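You operate a simulated robot arm through the tools that you are given. There is no shell and no other tool. Be economical: measure what you need, move in short steps, check, and stop when the job is done.

You run a simulated robot arm. Do the job below in one go: nothing can be reset, and whatever is moved stays where it is left.

JOB
Put the sample box marked "2" from the top of the grey work table in the green tray and the sample box marked "3" in the yellow tray.

Only the result counts: the job must be done as asked and must still hold three seconds after the hand-in. Knocking over, shifting, dropping, spilling or breaking anything else fails it.

ROBOT AND FRAMES
A 7-joint arm with a two-finger parallel gripper, fixed in place. Base frame: the origin is at the foot of the arm, x ahead of it, y to its left, z up; the work surface is at about z = 0. Units: m, rad, N and s.
With the tool pointing down near the work surface it reaches from about 0.24 to 0.62 m from the base axis. Its first joint turns from -1.152 to 1.152 rad. Payload 2.6 kg.
Tool frame: the origin (TCP) lies between the finger pads and is the grasp point; the fingertips stand 0.03 m ahead of it; z points along the fingers, y is the line along which they close. Largest opening 0.094 m; finger width 0.028, thickness 0.01; the body of the gripper, 0.05 by 0.096 m, starts 0.055 m behind the TCP.
Orientation is that of the tool frame in the base frame, as a unit quaternion [w, x, y, z]. With the fingers straight down and closing along the base's y, the tool's x points along the base's -x, its y along +y and its z along -z.

CONTROLS
- The arm moves only by the tool apply_moves. Its argument "rows" is a list that holds one entry, the list of rows, each a list of 4 numbers: the shift along the tool's x, y, z in m, then the turn about the tool's z in rad. In form: [[[x, y, z, twist], ...]]. A call has 1 to 20 rows; each row shifts and turns the commanded pose from where the row before left it, along the tool's axes as they then stand. "jaw" is the gripper command, from -1 (shut) to 1 (fully open), values between in proportion, set as the call begins (left out, the last holds). A row lasts 0.2 s, in which the tool goes at most 0.05 m and 0.15 rad; a call with a longer step from one row to the next is refused whole, and so is a gripper value outside its range. Where a pose cannot be reached the arm comes as near as it can. A force on the tool above 40 N (or 10 N above the force at the start of the call, whichever is more), or a blocked arm, ends the call early, and 0.2 s more pass. Each finger travels about 0.072 m/s and halts on what it meets, pressing with about 43 N; the grip force reading is that of the motor and also rises with nothing between the fingers. The clock runs only during rows and for 0.2 s after the last one: add rows that do not move to give the fingers time. It gives the time, the measured TCP pose, the force on the tool (base axes), the opening and the grip force at its end, in the units of the frame above (readings bear some noise), and new pictures: "pictures" is both (left out), scene, wrist or none.
- Cameras (640 x 400 px; columns grow to the right, rows downward): "scene" is fixed at [0.0176, 0.4167, 0.5591]; the picture's right is [-0.91, -0.41, 0.00], its down [-0.27, 0.61, -0.74] and it looks along [0.30, -0.68, -0.67] (base axes); focal length 274 px, centre (320, 200). "wrist" rides on the gripper at [-0.037, 0, -0.058] in the tool frame; the picture's right is [0.00, -1.00, 0.00], its down [0.97, 0.00, -0.24] and it looks along [0.24, 0.00, 0.97] (tool axes); focal length 218 px, centre (320, 200).
- point_at(camera, pixels): for up to 12 pixels [column, row] of the newest picture of that camera ("zoom" is the newest enlarged one), the place [x, y, z] in the base frame of the surface seen there, good to about 0.003 m, but the place of the scene camera against the robot may be out by one fixed shift of up to 0.012 m in any direction. The clock stands still meanwhile.
- close_up(camera, box): a new picture of the part [left, top, right, bottom] of that camera's present view, enlarged. The clock stands still meanwhile.
- close_job(): hands the job in; it is judged then, once.

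Work in short steps. Measure before you move; look again where a grasp or a placing could have gone wrong, and mend it. You have 60 turns and 120 pictures in all, those below and enlarged ones among them. Open the gripper and draw the arm clear of the work before you hand the job in, unless the task says otherwise; then end with one line.

The tools are called after "Request:" as name(argument=value, ...) on one line, values as JSON. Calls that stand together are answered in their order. apply_moves: Moves the arm, as the interface text tells. Its arguments: {"type":"object","properties":{"rows":{"type":"array","items":{"type":"array","items":{"type":"array","items":{"type":"number"}}}},"jaw":{"type":"number"},"pictures":{"type":"string","enum":["both","scene","wrist","none"]}},"required":["rows"]} The other tools are called the same way: point_at (camera, pixels) gives the place of the surface under pixels of a picture; close_up (camera, box) takes an enlarged picture of a part of a camera's view; close_job () hands the job in.

At the start:

```text
t: 0.0
tool_pos: [0.3965, 0.1141, 0.2592]
orientation: [0.0, 0.0, 1.0, 0.0]
ft_force: [0.3, 0.2, 0.8]
grip_width: 0.094
finger_force: 0.0
```

scene: 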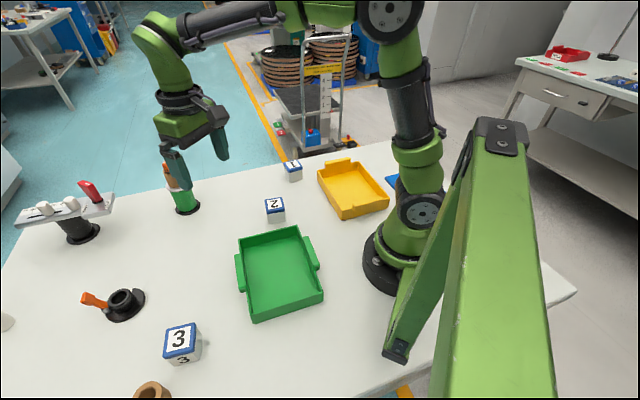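
wrist: 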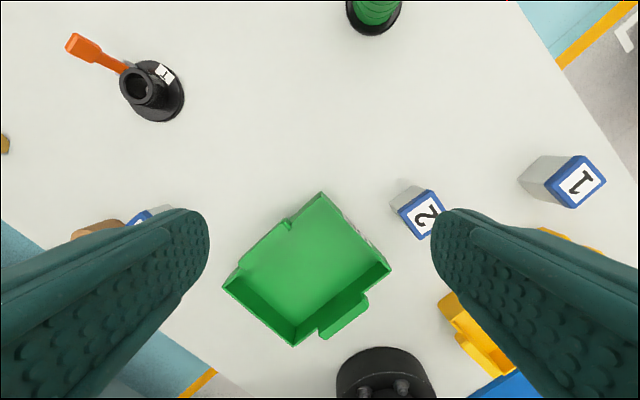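

The scene shows box 2 near (274,209), box 3 near (182,343), the green tray near (280,272) and the yellow tray near (352,188). I measure these points first.

Request:
point_at(camera="scene", pixels=[[275, 204], [267, 214], [284, 213], [180, 338], [165, 356], [195, 350], [280, 275], [352, 192], [240, 234], [297, 228], [323, 295], [252, 320]])

Request:
point_at(camera="wrist", pixels=[[425, 213], [398, 210], [428, 190], [412, 238], [444, 205], [305, 265], [322, 193], [224, 286], [293, 346], [390, 268], [455, 310], [140, 220]])

Request:
close_up(camera="scene", box=[230, 140, 410, 252])

Request:
close_up(camera="scene", box=[120, 300, 270, 400])

```text
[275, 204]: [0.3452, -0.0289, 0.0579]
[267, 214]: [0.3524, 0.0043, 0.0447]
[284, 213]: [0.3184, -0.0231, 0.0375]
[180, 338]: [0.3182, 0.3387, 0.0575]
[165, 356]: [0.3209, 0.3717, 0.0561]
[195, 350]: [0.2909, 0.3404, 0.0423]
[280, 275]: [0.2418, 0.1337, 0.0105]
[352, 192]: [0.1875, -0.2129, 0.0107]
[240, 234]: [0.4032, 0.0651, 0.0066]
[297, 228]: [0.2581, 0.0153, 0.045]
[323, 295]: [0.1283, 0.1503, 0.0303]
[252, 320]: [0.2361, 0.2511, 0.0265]
```

```text
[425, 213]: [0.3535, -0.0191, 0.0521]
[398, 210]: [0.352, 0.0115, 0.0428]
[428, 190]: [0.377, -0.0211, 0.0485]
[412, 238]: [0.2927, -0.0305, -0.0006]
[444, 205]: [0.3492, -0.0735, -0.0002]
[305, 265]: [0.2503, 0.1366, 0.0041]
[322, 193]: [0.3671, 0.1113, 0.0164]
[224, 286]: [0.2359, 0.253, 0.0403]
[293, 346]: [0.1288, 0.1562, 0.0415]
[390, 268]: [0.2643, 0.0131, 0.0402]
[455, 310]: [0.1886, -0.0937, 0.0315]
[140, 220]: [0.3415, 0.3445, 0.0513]
```

```text
3.56 times, centred on (320, 196) of scene
```

zoom: 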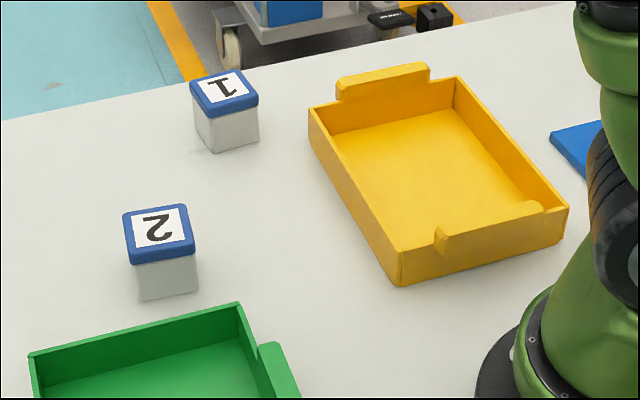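

```text
4.00 times, centred on (195, 350) of scene
```

zoom: 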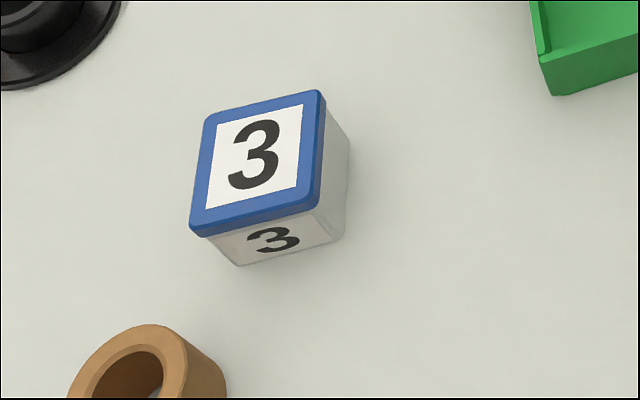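

Box 2 is at about (0.35,-0.02) with its top near z 0.05. I move above it and look straight down at it.

Request:
apply_moves(rows=[[[0.01, -0.033, 0.012, 0], [0.01, -0.033, 0.012, 0], [0.01, -0.034, 0.013, 0], [0.012, -0.034, 0.013, 0], [0, 0, 0, 0]]], jaw=1, pictures="wrist")

```text
t: 1.2
tool_pos: [0.3531, -0.0186, 0.2076]
orientation: [0.0, 0.0, 1.0, 0.0]
ft_force: [-0.4, -0.3, 0.1]
grip_width: 0.0938
finger_force: 0.0
```

wrist: 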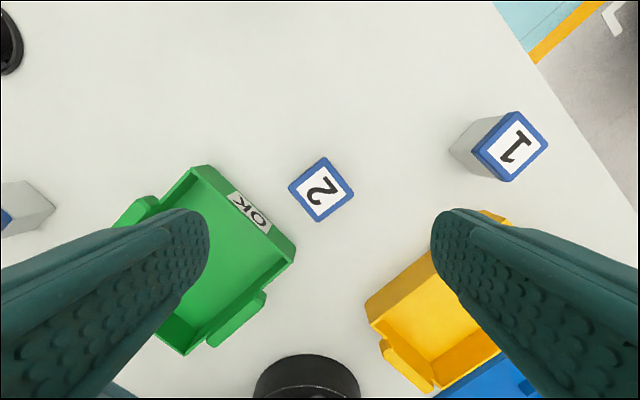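

Box 2 shows at (321,190), its corners turned. I measure the corners of its top, and points on the trays.

Request:
point_at(camera="wrist", pixels=[[325, 161], [350, 191], [317, 218], [292, 188], [321, 190], [205, 168], [293, 255], [185, 353], [367, 303], [440, 320], [425, 388], [230, 250]])

Request:
close_up(camera="wrist", box=[256, 150, 384, 230])

```text
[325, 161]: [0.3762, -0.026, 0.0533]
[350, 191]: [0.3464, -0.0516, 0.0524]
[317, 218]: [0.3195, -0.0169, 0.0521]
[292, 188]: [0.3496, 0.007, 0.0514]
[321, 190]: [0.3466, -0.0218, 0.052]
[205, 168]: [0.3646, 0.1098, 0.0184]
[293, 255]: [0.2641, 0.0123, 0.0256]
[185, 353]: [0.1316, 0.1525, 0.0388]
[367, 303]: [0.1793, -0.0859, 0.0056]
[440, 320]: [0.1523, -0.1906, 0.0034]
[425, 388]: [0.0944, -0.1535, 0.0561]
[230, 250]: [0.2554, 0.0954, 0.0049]
```

```text
5.00 times, centred on (320, 190) of wrist
```

zoom: 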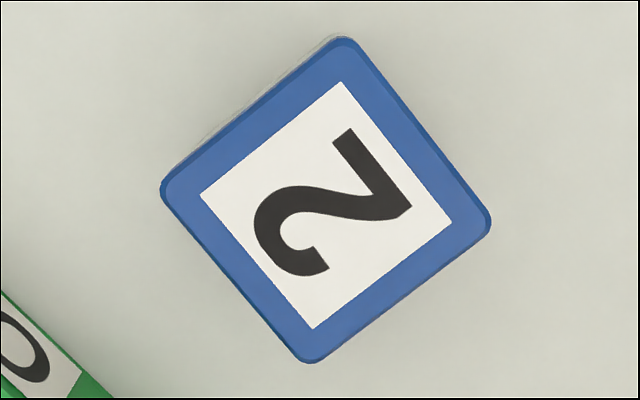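

Box 2 is centred near (0.348,-0.022), its edges turned about 38.5° and its side about 0.043. I turn by -0.67, open partly and go down halfway.

Request:
apply_moves(rows=[[[0.005, -0.003, 0, -0.134], [0, 0, 0, -0.134], [0, 0, 0, -0.134], [0, 0, 0.02, -0.134], [0, 0, 0.03, -0.134], [0, 0, 0.03, 0], [0, 0, 0, 0]]], jaw=0.55, pictures="wrist")

```text
t: 2.8
tool_pos: [0.3518, -0.0217, 0.1296]
orientation: [0.0, -0.329, 0.944, 0.0]
ft_force: [0.3, -0.5, -0.3]
grip_width: 0.0732
finger_force: 0.0
```

wrist: 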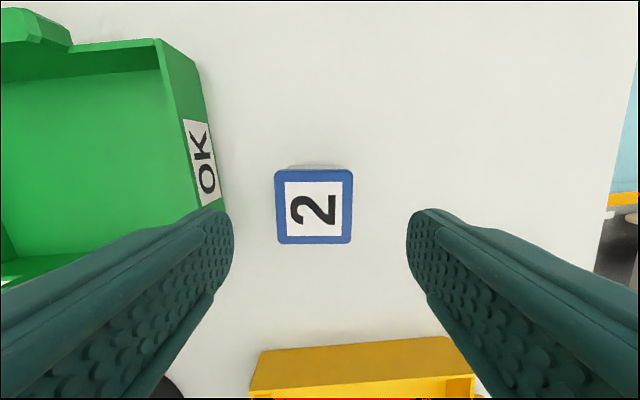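

Box 2 is squared to the fingers at (313,207), about 4 mm towards +y of the tool. I correct that and go down to z 0.038 with a check of the forces.

Request:
apply_moves(rows=[[[0.001, 0.004, 0.02, 0], [0, 0, 0.025, 0], [0, 0, 0.025, 0], [0, 0, 0.021, 0], [0, 0, 0, 0]]], pictures="both")

```text
t: 4.0
tool_pos: [0.3463, -0.0192, 0.0376]
orientation: [0.0, -0.329, 0.944, 0.001]
ft_force: [0.3, 1.1, -1.0]
grip_width: 0.0729
finger_force: 0.0
```

scene: 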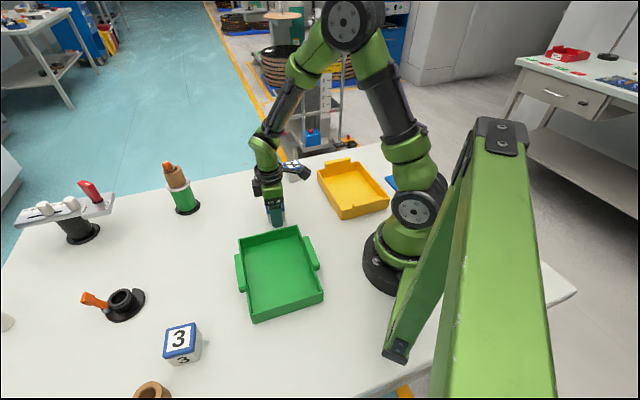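
wrist: 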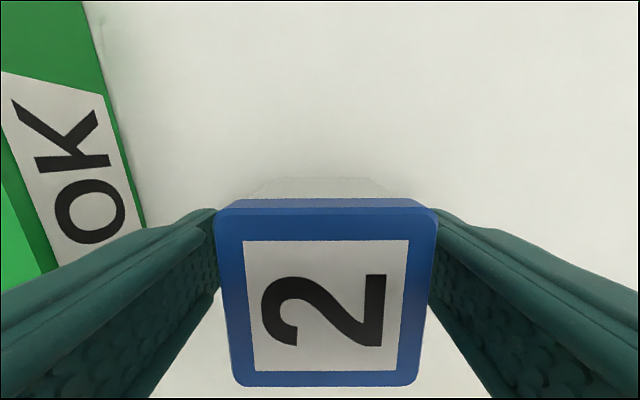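

The box sits centred between the fingers, around (325,300). I close on it, wait, and lift a little.

Request:
apply_moves(rows=[[[0, 0, 0, 0], [0, 0, 0, 0], [0, 0, 0, 0], [0, 0, 0, 0], [0, 0, -0.02, 0], [0, 0, -0.03, 0], [0, 0, -0.03, 0], [0, 0, -0.03, 0]]], jaw=-1, pictures="both")

```text
t: 5.8
tool_pos: [0.3464, -0.0216, 0.1476]
orientation: [0.0, -0.33, 0.944, 0.001]
ft_force: [0.6, 0.6, 0.5]
grip_width: 0.0
finger_force: 33.2
```

scene: 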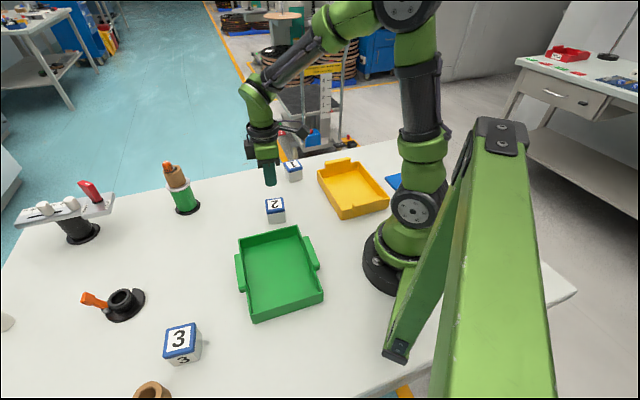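
wrist: 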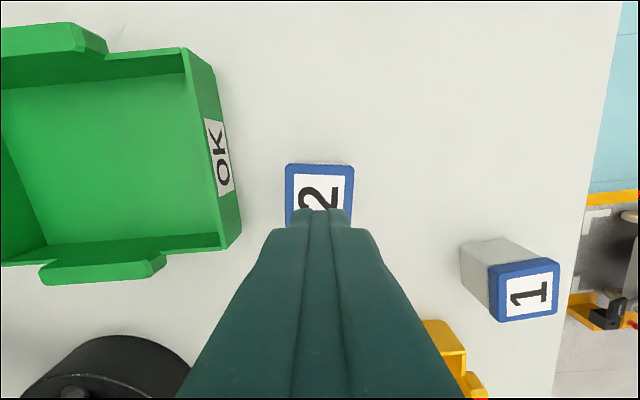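

The grip width reads 0 and box 2 is still on the table at (319,195), so it slipped or was missed. I measure it again before another try.

Request:
point_at(camera="wrist", pixels=[[288, 166], [351, 166], [288, 200], [350, 200], [320, 180], [318, 195], [320, 162], [270, 190]])

Request:
close_up(camera="scene", box=[234, 160, 314, 230])

Request:
close_up(camera="wrist", box=[256, 150, 384, 230])

```text
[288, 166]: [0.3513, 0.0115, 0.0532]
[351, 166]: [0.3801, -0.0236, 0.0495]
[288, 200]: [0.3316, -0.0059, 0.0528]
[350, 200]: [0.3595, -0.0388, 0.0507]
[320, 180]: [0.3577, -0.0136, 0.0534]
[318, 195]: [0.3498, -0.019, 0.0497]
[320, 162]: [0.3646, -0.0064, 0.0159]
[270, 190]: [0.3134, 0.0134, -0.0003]
```

```text
5.71 times, centred on (274, 195) of scene
```

zoom: 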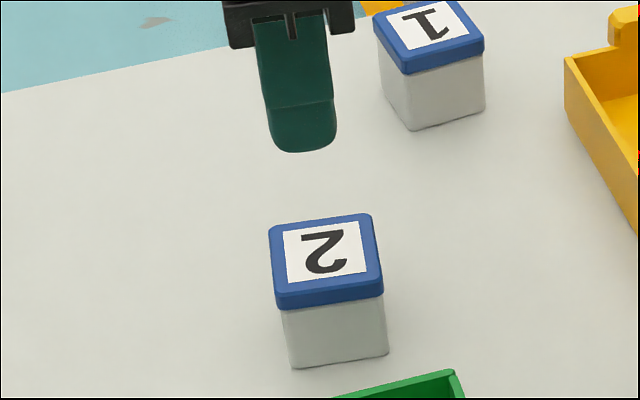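

```text
5.00 times, centred on (320, 190) of wrist
```

zoom: 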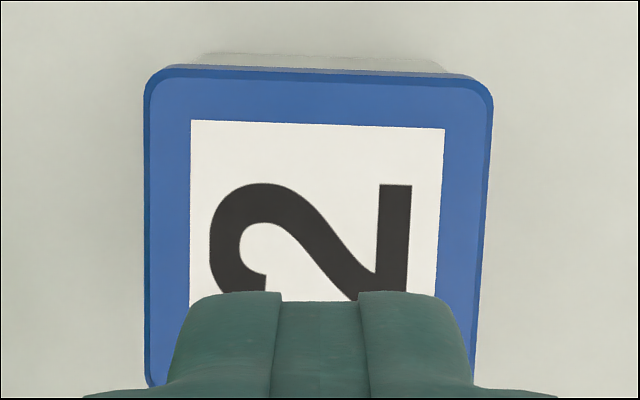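

Box 2 is hardly moved; its centre is about 3 mm towards -x of the tool. I open, go back down to z 0.034, then close without lifting to read the width.

Request:
apply_moves(rows=[[[-0.003, 0, 0, 0], [0, 0, 0, 0], [0, 0, 0, 0], [0, 0, 0, 0], [0, 0, 0, 0], [0, 0, 0.03, 0], [0, 0, 0.03, 0], [0, 0, 0.03, 0], [0, 0, 0.023, 0], [0, 0, 0, 0]]], jaw=0.55, pictures="wrist")

Request:
apply_moves(rows=[[[0, 0, 0, 0], [0, 0, 0, 0], [0, 0, 0, 0]]], jaw=-1, pictures="both")

```text
t: 8.0
tool_pos: [0.3482, -0.0189, 0.0317]
orientation: [-0.001, -0.329, 0.944, 0.0]
ft_force: [0.4, -0.6, -0.8]
grip_width: 0.0731
finger_force: 0.0
```

wrist: 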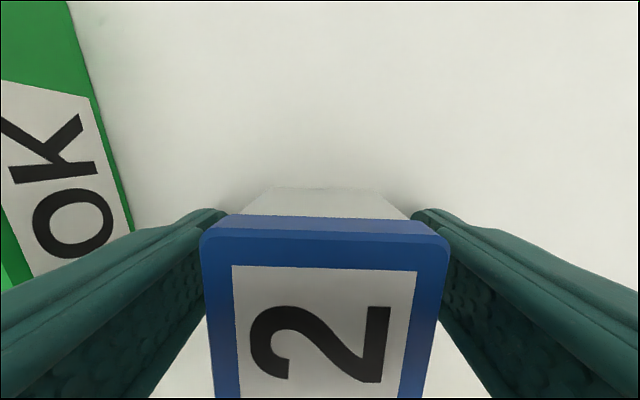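

```text
t: 8.8
tool_pos: [0.3481, -0.0176, 0.0321]
orientation: [0.0, -0.33, 0.944, 0.0]
ft_force: [0.0, 0.5, 0.6]
grip_width: 0.0538
finger_force: 43.0
```

scene: 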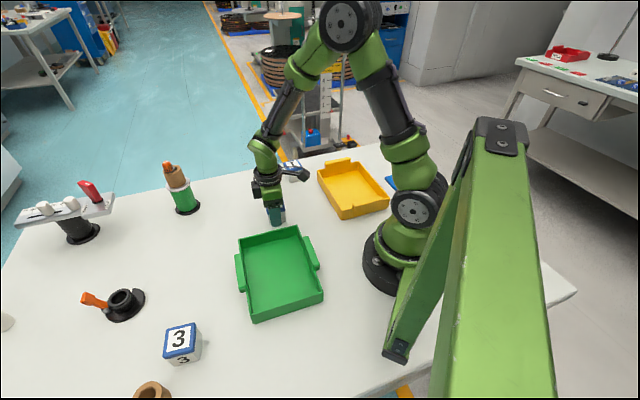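
wrist: 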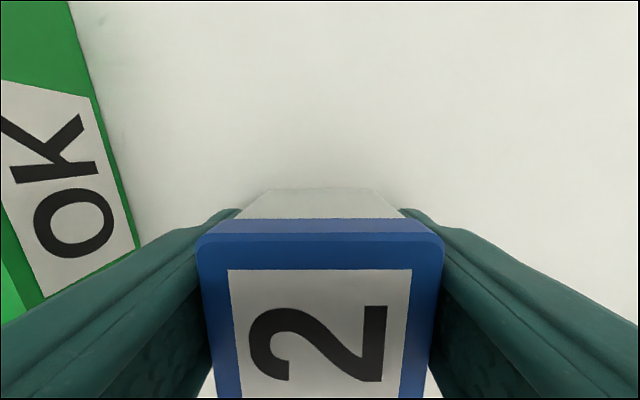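

The fingers now hold at width 0.0538 with 43 N. I lift slowly by 2 cm to see whether the box follows.

Request:
apply_moves(rows=[[[0, 0, -0.004, 0], [0, 0, -0.004, 0], [0, 0, -0.004, 0], [0, 0, -0.004, 0], [0, 0, -0.004, 0]]], pictures="both")

Request:
close_up(camera="scene", box=[234, 160, 314, 230])

```text
t: 10.0
tool_pos: [0.3498, -0.0182, 0.0533]
orientation: [0.001, -0.329, 0.944, 0.0]
ft_force: [-0.4, 0.6, -0.9]
grip_width: 0.0535
finger_force: 43.3
```

scene: 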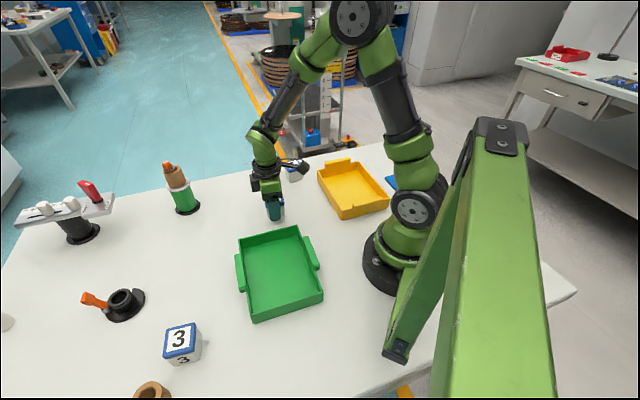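
wrist: 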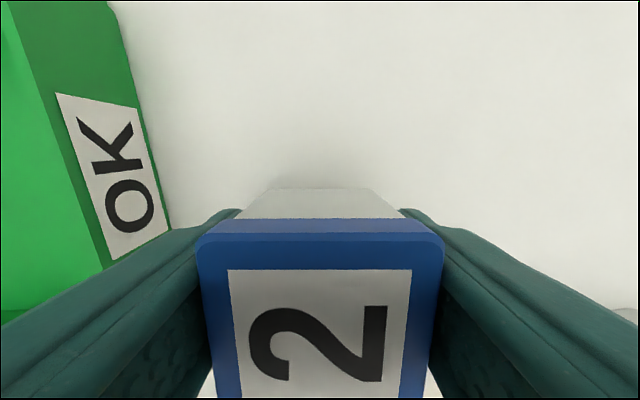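

```text
5.71 times, centred on (274, 195) of scene
```

zoom: 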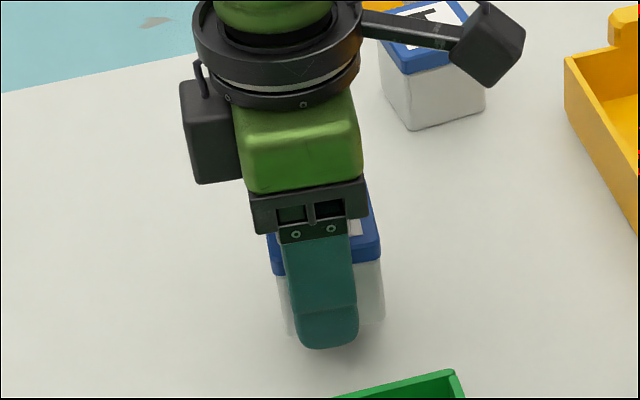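

Box 2 now follows the gripper (same place in the wrist view, width 0.0535). I keep lifting slowly, to about z 0.125.

Request:
apply_moves(rows=[[[0, 0, -0.003, 0], [0, 0, -0.005, 0], [0, 0, -0.006, 0], [0, 0, -0.006, 0], [0, 0, -0.006, 0], [0, 0, -0.007, 0], [0, 0, -0.007, 0], [0, 0, -0.007, 0], [0, 0, -0.007, 0], [0, 0, -0.007, 0], [0, 0, -0.006, 0], [0, 0, -0.004, 0], [0, 0, -0.002, 0]]], pictures="wrist")

```text
t: 12.8
tool_pos: [0.3487, -0.0185, 0.129]
orientation: [-0.001, -0.329, 0.944, -0.001]
ft_force: [0.6, 0.2, -0.4]
grip_width: 0.0536
finger_force: 43.0
```

wrist: 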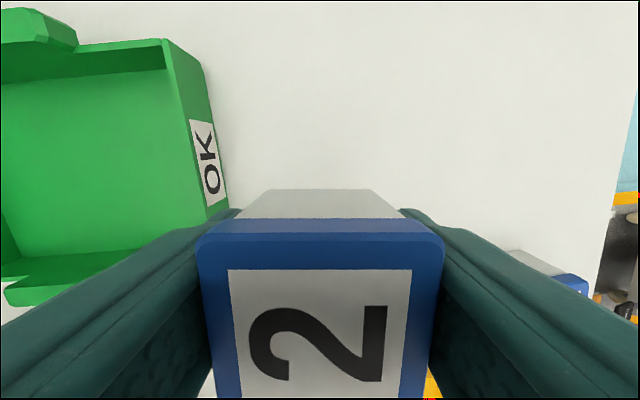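

The box is held firmly. The green tray's centre is near (0.249,0.132), about 0.18 along the tool's y; I carry the box there gently.

Request:
apply_moves(rows=[[[0, 0.004, 0, 0], [-0.001, 0.008, 0, 0], [-0.001, 0.012, 0, 0], [-0.001, 0.014, 0, 0], [-0.001, 0.014, 0, 0], [-0.001, 0.014, 0, 0], [-0.001, 0.014, 0, 0], [-0.001, 0.014, 0, 0], [-0.001, 0.014, 0, 0], [-0.001, 0.014, 0, 0], [-0.001, 0.014, 0, 0], [-0.001, 0.014, 0, 0], [-0.001, 0.012, 0, 0], [-0.001, 0.01, 0, 0], [-0.001, 0.006, 0, 0], [-0.001, 0.002, 0, 0], [0, 0, 0, 0]]], pictures="both")

```text
t: 16.4
tool_pos: [0.2473, 0.1327, 0.1284]
orientation: [0.001, -0.329, 0.944, 0.0]
ft_force: [1.2, -0.6, -1.5]
grip_width: 0.0534
finger_force: 42.5
```

scene: 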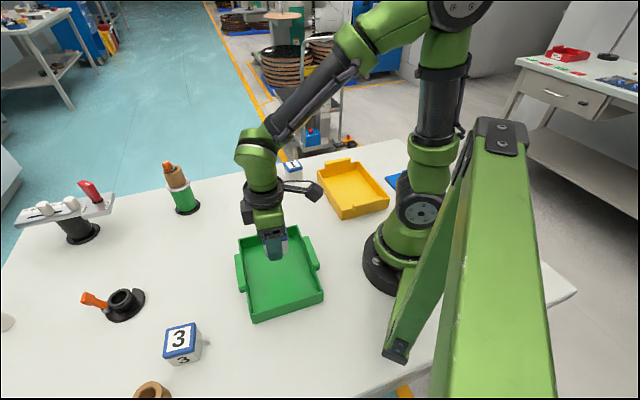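
wrist: 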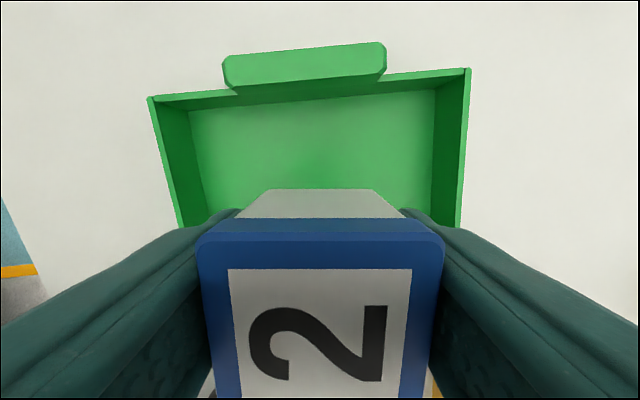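

The box is over the middle of the green tray. I lower it 0.085 slowly towards the tray floor.

Request:
apply_moves(rows=[[[0, 0, 0.003, 0], [0, 0, 0.006, 0], [0, 0, 0.008, 0], [0, 0, 0.009, 0], [0, 0, 0.009, 0], [0, 0, 0.009, 0], [0, 0, 0.009, 0], [0, 0, 0.009, 0], [0, 0, 0.008, 0], [0, 0, 0.006, 0], [0, 0, 0.004, 0], [0, 0, 0.003, 0], [0, 0, 0.002, 0], [0, 0, 0, 0]]], pictures="wrist")

Request:
close_up(camera="scene", box=[220, 200, 340, 330])

```text
t: 19.4
tool_pos: [0.2487, 0.1312, 0.0426]
orientation: [-0.001, -0.329, 0.944, -0.001]
ft_force: [-0.2, 0.3, -1.1]
grip_width: 0.0537
finger_force: 43.2
```

wrist: 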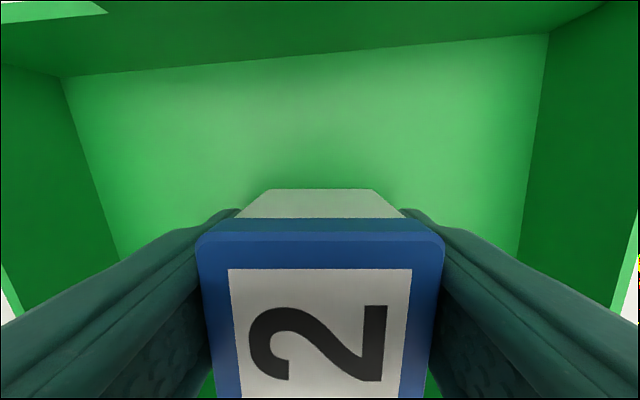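

```text
3.08 times, centred on (280, 265) of scene
```

zoom: 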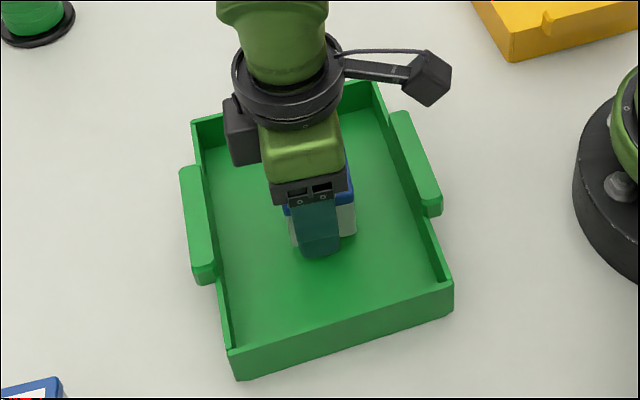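

No contact yet at z 0.043. I lower in 1 mm steps, watching the force.

Request:
apply_moves(rows=[[[0, 0, 0.001, 0], [0, 0, 0.001, 0], [0, 0, 0.001, 0], [0, 0, 0.001, 0]]], pictures="none")

```text
t: 20.4
tool_pos: [0.2482, 0.1318, 0.0396]
orientation: [0.0, -0.329, 0.944, 0.0]
ft_force: [0.0, -0.1, -1.7]
grip_width: 0.0537
finger_force: 43.3
```

Request:
apply_moves(rows=[[[0, 0, 0.001, 0], [0, 0, 0.001, 0], [0, 0, 0, 0]]], pictures="none")

```text
t: 21.2
tool_pos: [0.2487, 0.1314, 0.0371]
orientation: [0.0, -0.329, 0.944, 0.0]
ft_force: [-5.4, -3.2, 18.8]
grip_width: 0.0536
finger_force: 42.5
```

The upward force of 18.8 N shows the box touching the tray floor. I back off 1 mm, open, and rise.

Request:
apply_moves(rows=[[[0, 0, -0.001, 0], [0, 0, 0, 0]]], pictures="none")

Request:
apply_moves(rows=[[[0, 0, 0, 0], [0, 0, 0, 0], [0, 0, 0, 0], [0, 0, -0.01, 0], [0, 0, -0.02, 0], [0, 0, -0.04, 0], [0, 0, -0.04, 0], [0, 0, -0.04, 0], [0, 0, 0, 0]]], jaw=0.65, pictures="both")

```text
t: 21.8
tool_pos: [0.2489, 0.1315, 0.0378]
orientation: [0.0, -0.329, 0.944, 0.0]
ft_force: [-0.1, -0.3, -0.8]
grip_width: 0.0539
finger_force: 42.6
```

```text
t: 23.8
tool_pos: [0.247, 0.1307, 0.1881]
orientation: [0.0, -0.329, 0.944, 0.001]
ft_force: [0.5, -0.1, 0.4]
grip_width: 0.0779
finger_force: 0.1
```

scene: 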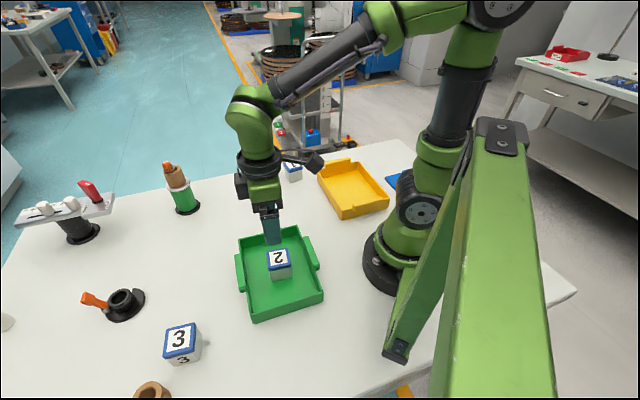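
wrist: 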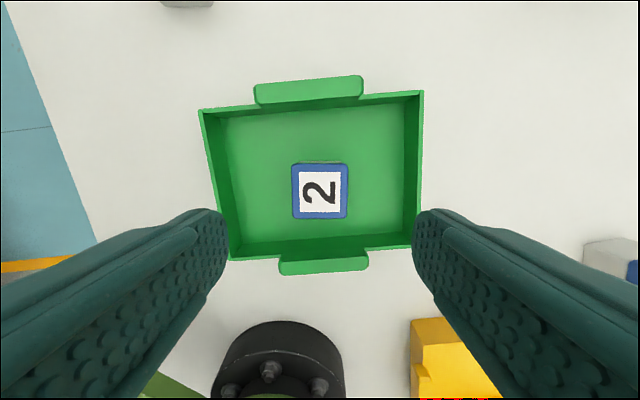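

Box 2 stands in the green tray at (320,190). Next I travel above box 3, near (0.325,0.345), and look down.

Request:
apply_moves(rows=[[[-0.0315, 0.0197, -0.002, 0], [-0.0315, 0.0197, -0.002, 0], [-0.0315, 0.0197, -0.002, 0], [-0.0315, 0.0197, -0.002, 0], [-0.0315, 0.0197, -0.002, 0], [-0.0315, 0.0197, -0.002, 0], [0, 0, 0, 0]]], pictures="wrist")

```text
t: 25.4
tool_pos: [0.3235, 0.3435, 0.1997]
orientation: [0.0, -0.329, 0.944, -0.001]
ft_force: [0.4, -1.1, 0.8]
grip_width: 0.0775
finger_force: 0.1
```

wrist: 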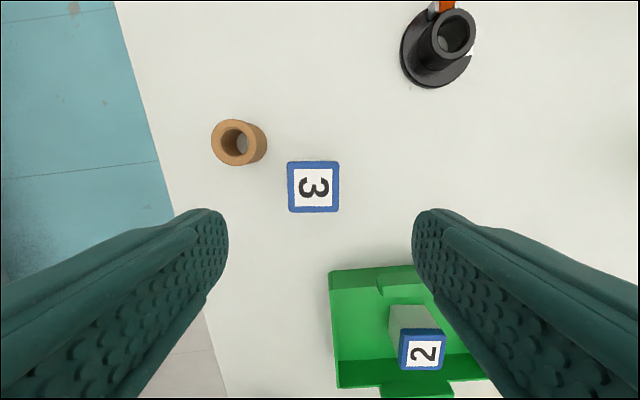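

Box 3 is at (314,187), squared to the tool, with a ring near (240,142) close on the left. I measure the box and the ring's clearance.

Request:
point_at(camera="wrist", pixels=[[290, 164], [337, 164], [336, 210], [291, 210], [314, 187], [264, 130], [262, 152], [240, 163], [216, 148], [240, 124], [275, 150], [250, 162]])

Request:
close_up(camera="wrist", box=[200, 110, 360, 220])

```text
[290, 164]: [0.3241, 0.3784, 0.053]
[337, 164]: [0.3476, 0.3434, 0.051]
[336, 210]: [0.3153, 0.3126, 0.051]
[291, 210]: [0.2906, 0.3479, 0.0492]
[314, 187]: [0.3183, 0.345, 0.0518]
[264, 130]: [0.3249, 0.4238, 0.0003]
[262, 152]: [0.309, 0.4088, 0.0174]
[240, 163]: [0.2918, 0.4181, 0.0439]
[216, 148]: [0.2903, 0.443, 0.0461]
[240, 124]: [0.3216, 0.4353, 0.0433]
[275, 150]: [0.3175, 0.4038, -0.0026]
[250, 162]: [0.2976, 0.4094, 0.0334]
```

```text
3.64 times, centred on (280, 165) of wrist
```

zoom: 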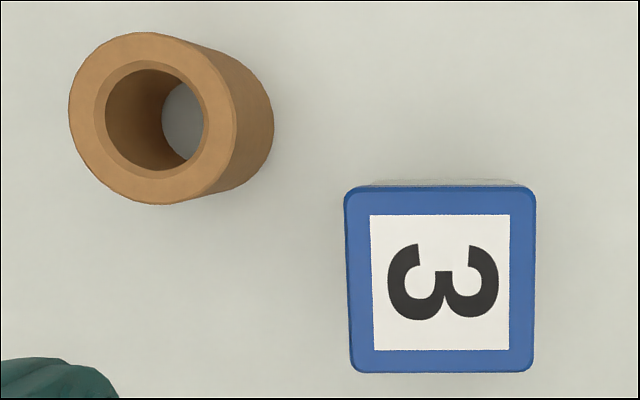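

The ring stands clear: about 14 mm from the left finger at this opening. I shift 5 mm along y and go down to about z 0.1 for a check.

Request:
apply_moves(rows=[[[0.001, 0.005, 0.01, 0], [0, 0, 0.03, 0], [0, 0, 0.03, 0], [0, 0, 0.03, 0], [0, 0, 0, 0]]], jaw=0.55, pictures="both")

```text
t: 26.6
tool_pos: [0.3197, 0.344, 0.0986]
orientation: [0.0, -0.329, 0.944, 0.0]
ft_force: [-0.2, -0.2, -0.3]
grip_width: 0.073
finger_force: 0.1
```

scene: 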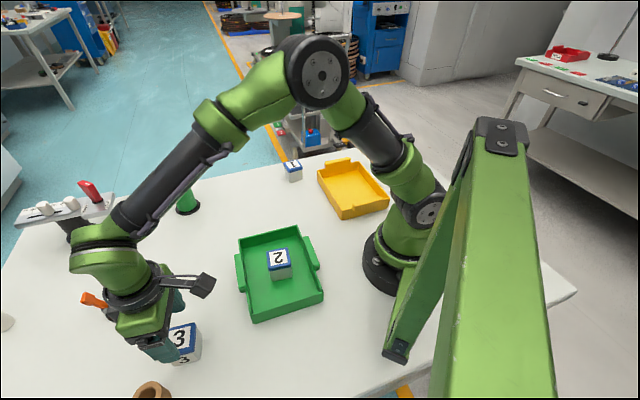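
wrist: 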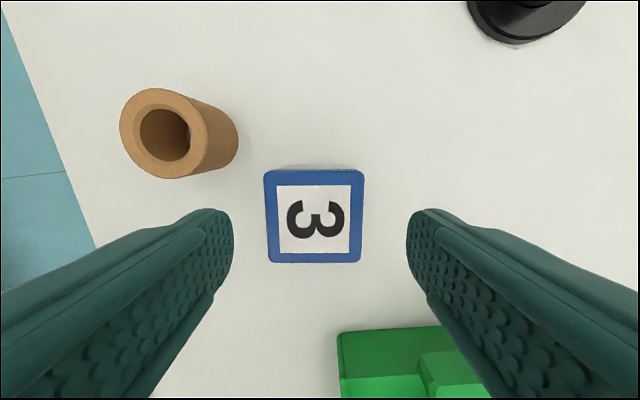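

Box 3 is at (314,217) and the ring is clear of the left finger. I fine-tune by 2 mm and descend to z 0.032.

Request:
apply_moves(rows=[[[-0.002, 0.002, 0.01, 0], [0, 0, 0.02, 0], [0, 0, 0.02, 0], [0, 0, 0.016, 0], [0, 0, 0, 0]]], pictures="wrist")

Request:
apply_moves(rows=[[[0, 0, 0, 0], [0, 0, 0, 0], [0, 0, 0, 0], [0, 0, 0, 0]]], jaw=-1, pictures="wrist")

```text
t: 27.8
tool_pos: [0.3193, 0.3473, 0.0319]
orientation: [0.0, -0.329, 0.944, 0.0]
ft_force: [0.6, -0.2, -0.1]
grip_width: 0.073
finger_force: 0.0
```

wrist: 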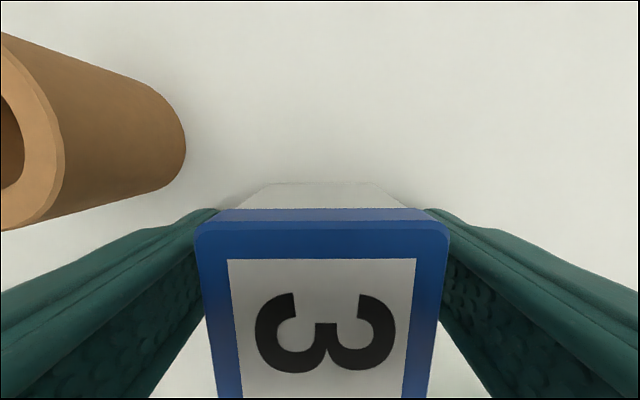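

```text
t: 28.8
tool_pos: [0.3193, 0.3481, 0.0322]
orientation: [0.0, -0.329, 0.944, 0.0]
ft_force: [-0.4, -0.5, -1.3]
grip_width: 0.0538
finger_force: 42.8
```

wrist: 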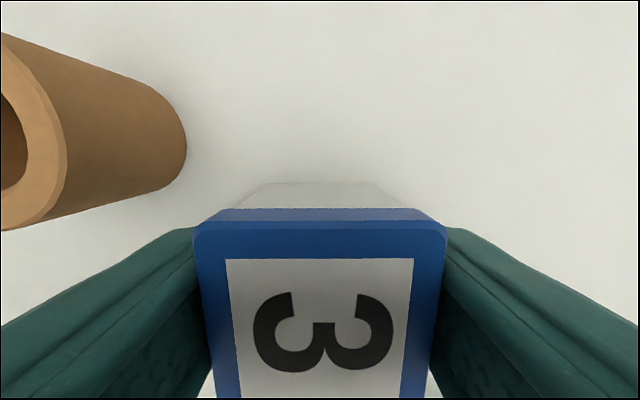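

Width 0.0538 at 42.8 N, as with box 2. I lift slowly.

Request:
apply_moves(rows=[[[0, 0, -0.002, 0], [0, 0, -0.004, 0], [0, 0, -0.004, 0], [0, 0, -0.004, 0], [0, 0, -0.004, 0], [0, 0, -0.004, 0], [0, 0, -0.006, 0], [0, 0, -0.007, 0], [0, 0, -0.007, 0], [0, 0, -0.007, 0], [0, 0, -0.007, 0], [0, 0, -0.007, 0], [0, 0, -0.007, 0], [0, 0, -0.007, 0], [0, 0, -0.007, 0], [0, 0, -0.007, 0], [0, 0, -0.006, 0], [0, 0, -0.004, 0], [0, 0, -0.002, 0]]], pictures="both")

```text
t: 32.8
tool_pos: [0.3208, 0.3473, 0.138]
orientation: [0.0, -0.329, 0.944, 0.001]
ft_force: [0.2, -0.4, -1.2]
grip_width: 0.0536
finger_force: 43.5
```

scene: 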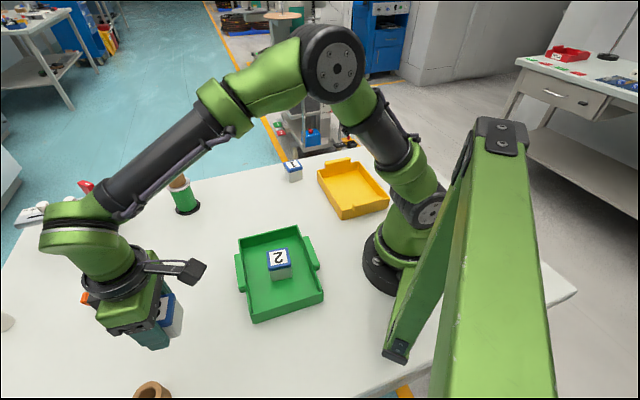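
wrist: 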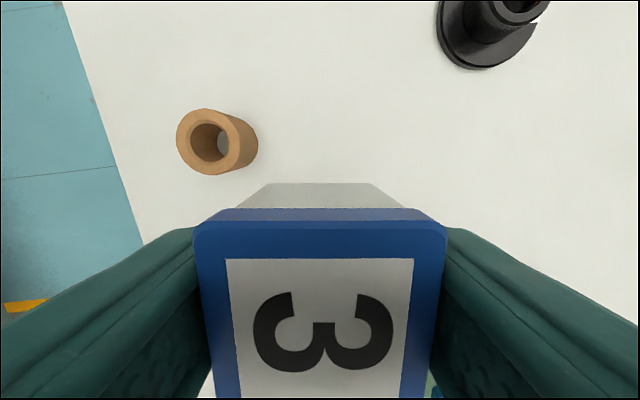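

Box 3 is lifted and steady. Before carrying it I measure the yellow tray's corners in the scene picture.

Request:
point_at(camera="scene", pixels=[[318, 172], [358, 163], [388, 199], [343, 218], [353, 190], [338, 175], [356, 171], [374, 196], [345, 209], [338, 161], [366, 205]])

Request:
close_up(camera="scene", box=[300, 145, 410, 230])

```text
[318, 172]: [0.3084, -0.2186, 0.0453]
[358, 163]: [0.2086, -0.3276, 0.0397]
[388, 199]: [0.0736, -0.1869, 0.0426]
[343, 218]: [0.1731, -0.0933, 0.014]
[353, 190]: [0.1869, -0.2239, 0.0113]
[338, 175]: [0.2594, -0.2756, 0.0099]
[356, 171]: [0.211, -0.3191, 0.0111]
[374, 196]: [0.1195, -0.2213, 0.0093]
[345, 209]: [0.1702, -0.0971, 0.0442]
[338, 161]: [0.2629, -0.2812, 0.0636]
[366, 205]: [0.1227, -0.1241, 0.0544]
```

```text
4.71 times, centred on (355, 188) of scene
```

zoom: 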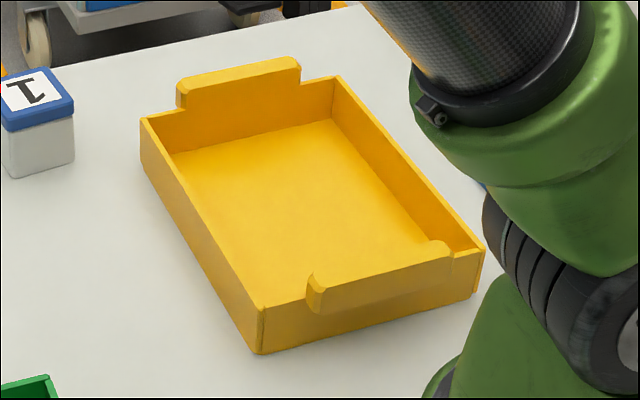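

The yellow tray's centre is near (0.19,-0.207), its long side nearly along the tool's closing line. I carry the box on an arc, first to about (0.33,0), slowly at this height.

Request:
apply_moves(rows=[[[0.003, -0.004, 0, 0], [0.006, -0.008, 0, 0], [0.009, -0.012, 0, 0], [0.012, -0.016, 0, 0], [0.012, -0.016, 0, 0], [0.012, -0.016, 0, 0], [0.012, -0.016, 0, 0], [0.012, -0.016, 0, 0], [0.012, -0.016, 0, 0], [0.012, -0.016, 0, 0], [0.012, -0.016, 0, 0], [0.012, -0.016, 0, 0], [0.012, -0.016, 0, 0], [0.012, -0.016, 0, 0], [0.012, -0.016, 0, 0], [0.012, -0.016, 0, 0], [0.012, -0.016, 0, 0], [0.012, -0.016, 0, 0], [0.007, -0.01, 0, 0], [0.003, -0.004, 0, 0]]], pictures="scene")

```text
t: 37.0
tool_pos: [0.3292, 0.0006, 0.1381]
orientation: [0.0, -0.329, 0.944, 0.0]
ft_force: [-0.3, 1.1, -0.6]
grip_width: 0.0534
finger_force: 43.3
```

scene: 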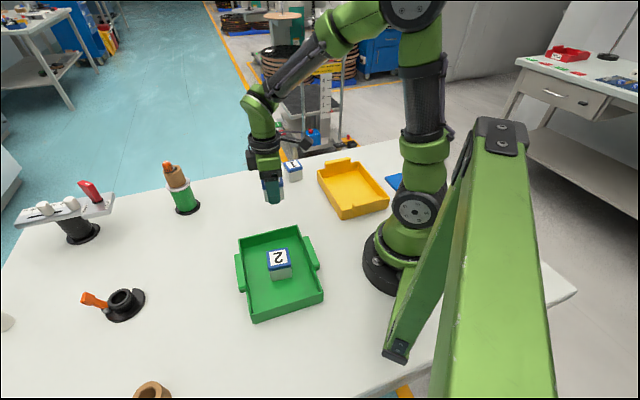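

The box is still held (width 0.0534). Second leg: to about (0.20,-0.213), over the yellow tray.

Request:
apply_moves(rows=[[[0.0047, -0.0018, 0, 0], [0.0094, -0.0035, 0, 0], [0.014, -0.0053, 0, 0], [0.0187, -0.007, 0, 0], [0.0187, -0.007, 0, 0], [0.0187, -0.007, 0, 0], [0.0187, -0.007, 0, 0], [0.0187, -0.007, 0, 0], [0.0187, -0.007, 0, 0], [0.0187, -0.007, 0, 0], [0.0187, -0.007, 0, 0], [0.0187, -0.007, 0, 0], [0.0187, -0.007, 0, 0], [0.0122, -0.0046, 0, 0], [0.0047, -0.0018, 0, 0], [0, 0, 0, 0]]], pictures="both")

Request:
close_up(camera="scene", box=[280, 110, 420, 230])

```text
t: 40.4
tool_pos: [0.2016, -0.2121, 0.138]
orientation: [0.001, -0.329, 0.944, 0.0]
ft_force: [0.4, -0.5, -1.5]
grip_width: 0.0537
finger_force: 43.4
```

scene: 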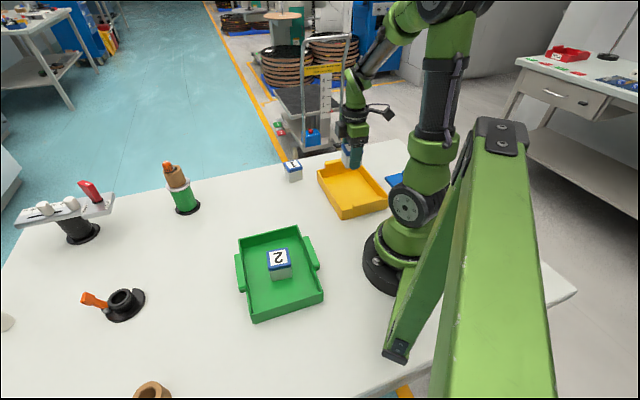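
wrist: 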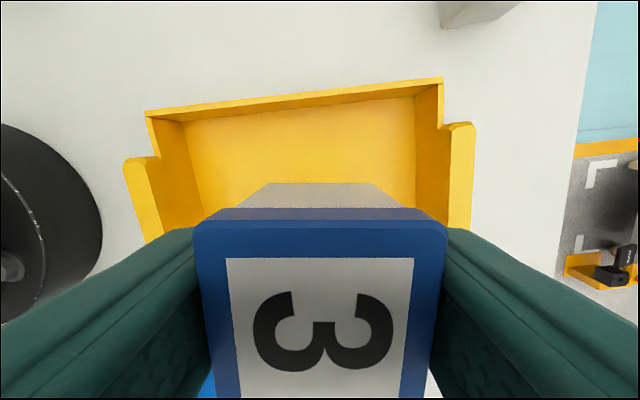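

```text
3.33 times, centred on (350, 170) of scene
```

zoom: 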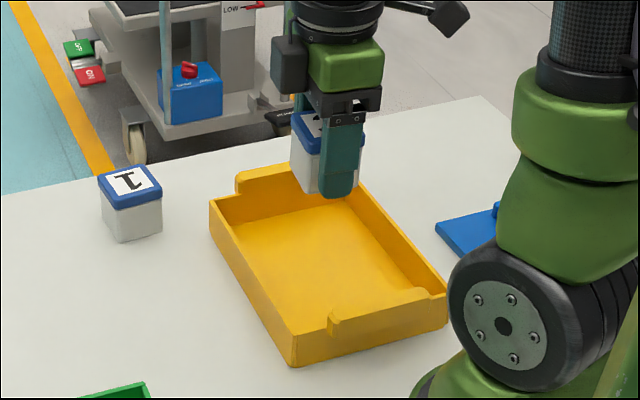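

The box hangs over the yellow tray's floor, clear of walls and handles. I lower it slowly 0.095.

Request:
apply_moves(rows=[[[0, 0, 0.003, 0], [0, 0, 0.006, 0], [0, 0, 0.008, 0], [0, 0, 0.009, 0], [0, 0, 0.009, 0], [0, 0, 0.009, 0], [0, 0, 0.009, 0], [0, 0, 0.009, 0], [0, 0, 0.009, 0], [0, 0, 0.009, 0], [0, 0, 0.006, 0], [0, 0, 0.004, 0], [0, 0, 0.003, 0], [0, 0, 0.002, 0], [0, 0, 0, 0]]], pictures="both")

```text
t: 43.6
tool_pos: [0.2015, -0.2109, 0.0424]
orientation: [0.001, -0.329, 0.944, 0.001]
ft_force: [0.8, -0.2, -0.1]
grip_width: 0.0536
finger_force: 43.1
```

scene: 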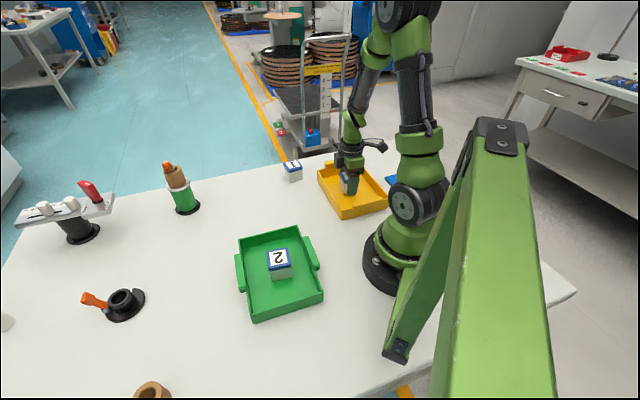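
wrist: 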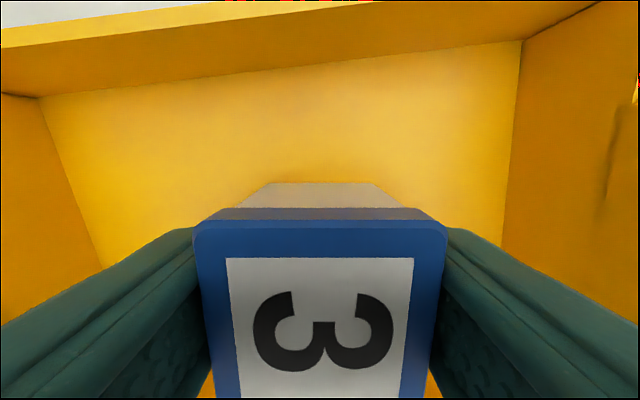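

The box is inside the tray with no contact yet at z 0.042. I go down in 1 mm steps.

Request:
apply_moves(rows=[[[0, 0, 0.001, 0], [0, 0, 0.001, 0], [0, 0, 0.001, 0], [0, 0, 0.001, 0], [0, 0, 0, 0]]], pictures="none")

```text
t: 44.8
tool_pos: [0.2014, -0.2114, 0.0395]
orientation: [0.0, -0.329, 0.944, 0.0]
ft_force: [-0.9, 0.4, -1.3]
grip_width: 0.0538
finger_force: 43.3
```

Still no contact; 1 mm steps again.

Request:
apply_moves(rows=[[[0, 0, 0.001, 0], [0, 0, 0, 0]]], pictures="none")

Request:
apply_moves(rows=[[[0, 0, 0.001, 0], [0, 0, 0, 0]]], pictures="none")

```text
t: 45.4
tool_pos: [0.201, -0.2104, 0.0381]
orientation: [0.0, -0.328, 0.945, 0.0]
ft_force: [-0.8, -0.8, -1.0]
grip_width: 0.0535
finger_force: 42.9
```

```text
t: 46.0
tool_pos: [0.2022, -0.2125, 0.0372]
orientation: [0.0, -0.327, 0.945, -0.001]
ft_force: [-6.7, 5.6, 30.8]
grip_width: 0.0535
finger_force: 42.8
```

Contact with the tray floor (30.8 N up). I back off 1 mm, then open and rise.

Request:
apply_moves(rows=[[[0, 0, -0.001, 0], [0, 0, 0, 0]]], pictures="none")

Request:
apply_moves(rows=[[[0, 0, 0, 0], [0, 0, 0, 0], [0, 0, 0, 0], [0, 0, -0.01, 0], [0, 0, -0.02, 0], [0, 0, -0.04, 0], [0, 0, -0.04, 0], [0, 0, -0.04, 0], [0, 0, -0.04, 0], [-0.03, 0, -0.01, 0], [-0.04, 0, 0, 0], [-0.04, 0, 0, 0], [0, 0, 0, 0]]], jaw=0.65, pictures="both")

Request:
close_up(camera="scene", box=[230, 140, 410, 252])

```text
t: 46.6
tool_pos: [0.2019, -0.2119, 0.0366]
orientation: [0.0, -0.329, 0.944, 0.0]
ft_force: [-2.4, -1.1, 6.9]
grip_width: 0.0535
finger_force: 43.1
```

```text
t: 49.4
tool_pos: [0.2913, -0.142, 0.2353]
orientation: [0.0, -0.329, 0.944, 0.001]
ft_force: [1.3, -0.2, -0.1]
grip_width: 0.0776
finger_force: 0.0
```

scene: 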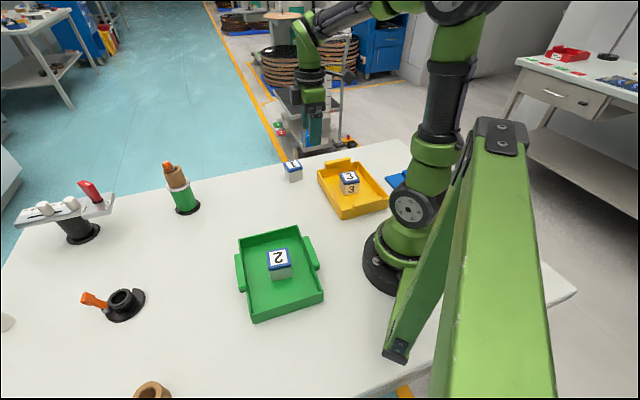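
wrist: 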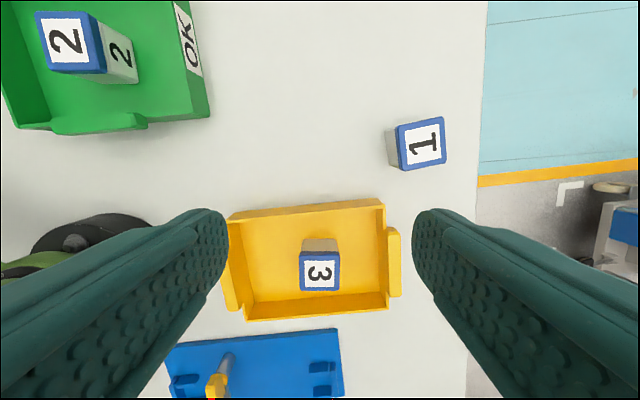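

```text
3.56 times, centred on (320, 196) of scene
```

zoom: 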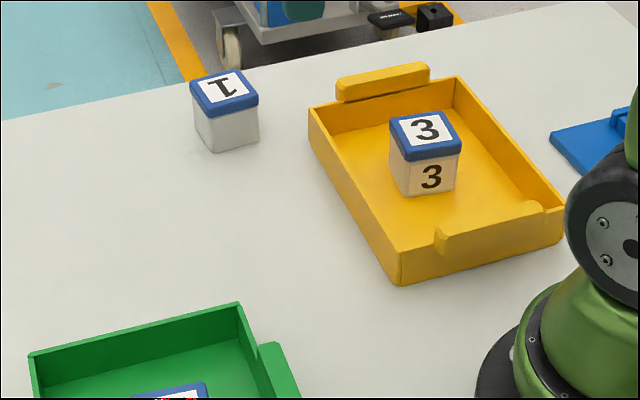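

Box 2 stands in the green tray (280,263) and box 3 in the yellow tray (348,183). Box 1, the ring and the trays have not moved, the gripper is open, and the arm is clear, so I hand in.

Request:
close_job()

```text
The job is handed in.
```

Box "2" is in the green tray and box "3" is in the yellow tray; the gripper is open, the arm is clear of the work, and the job has been handed in.
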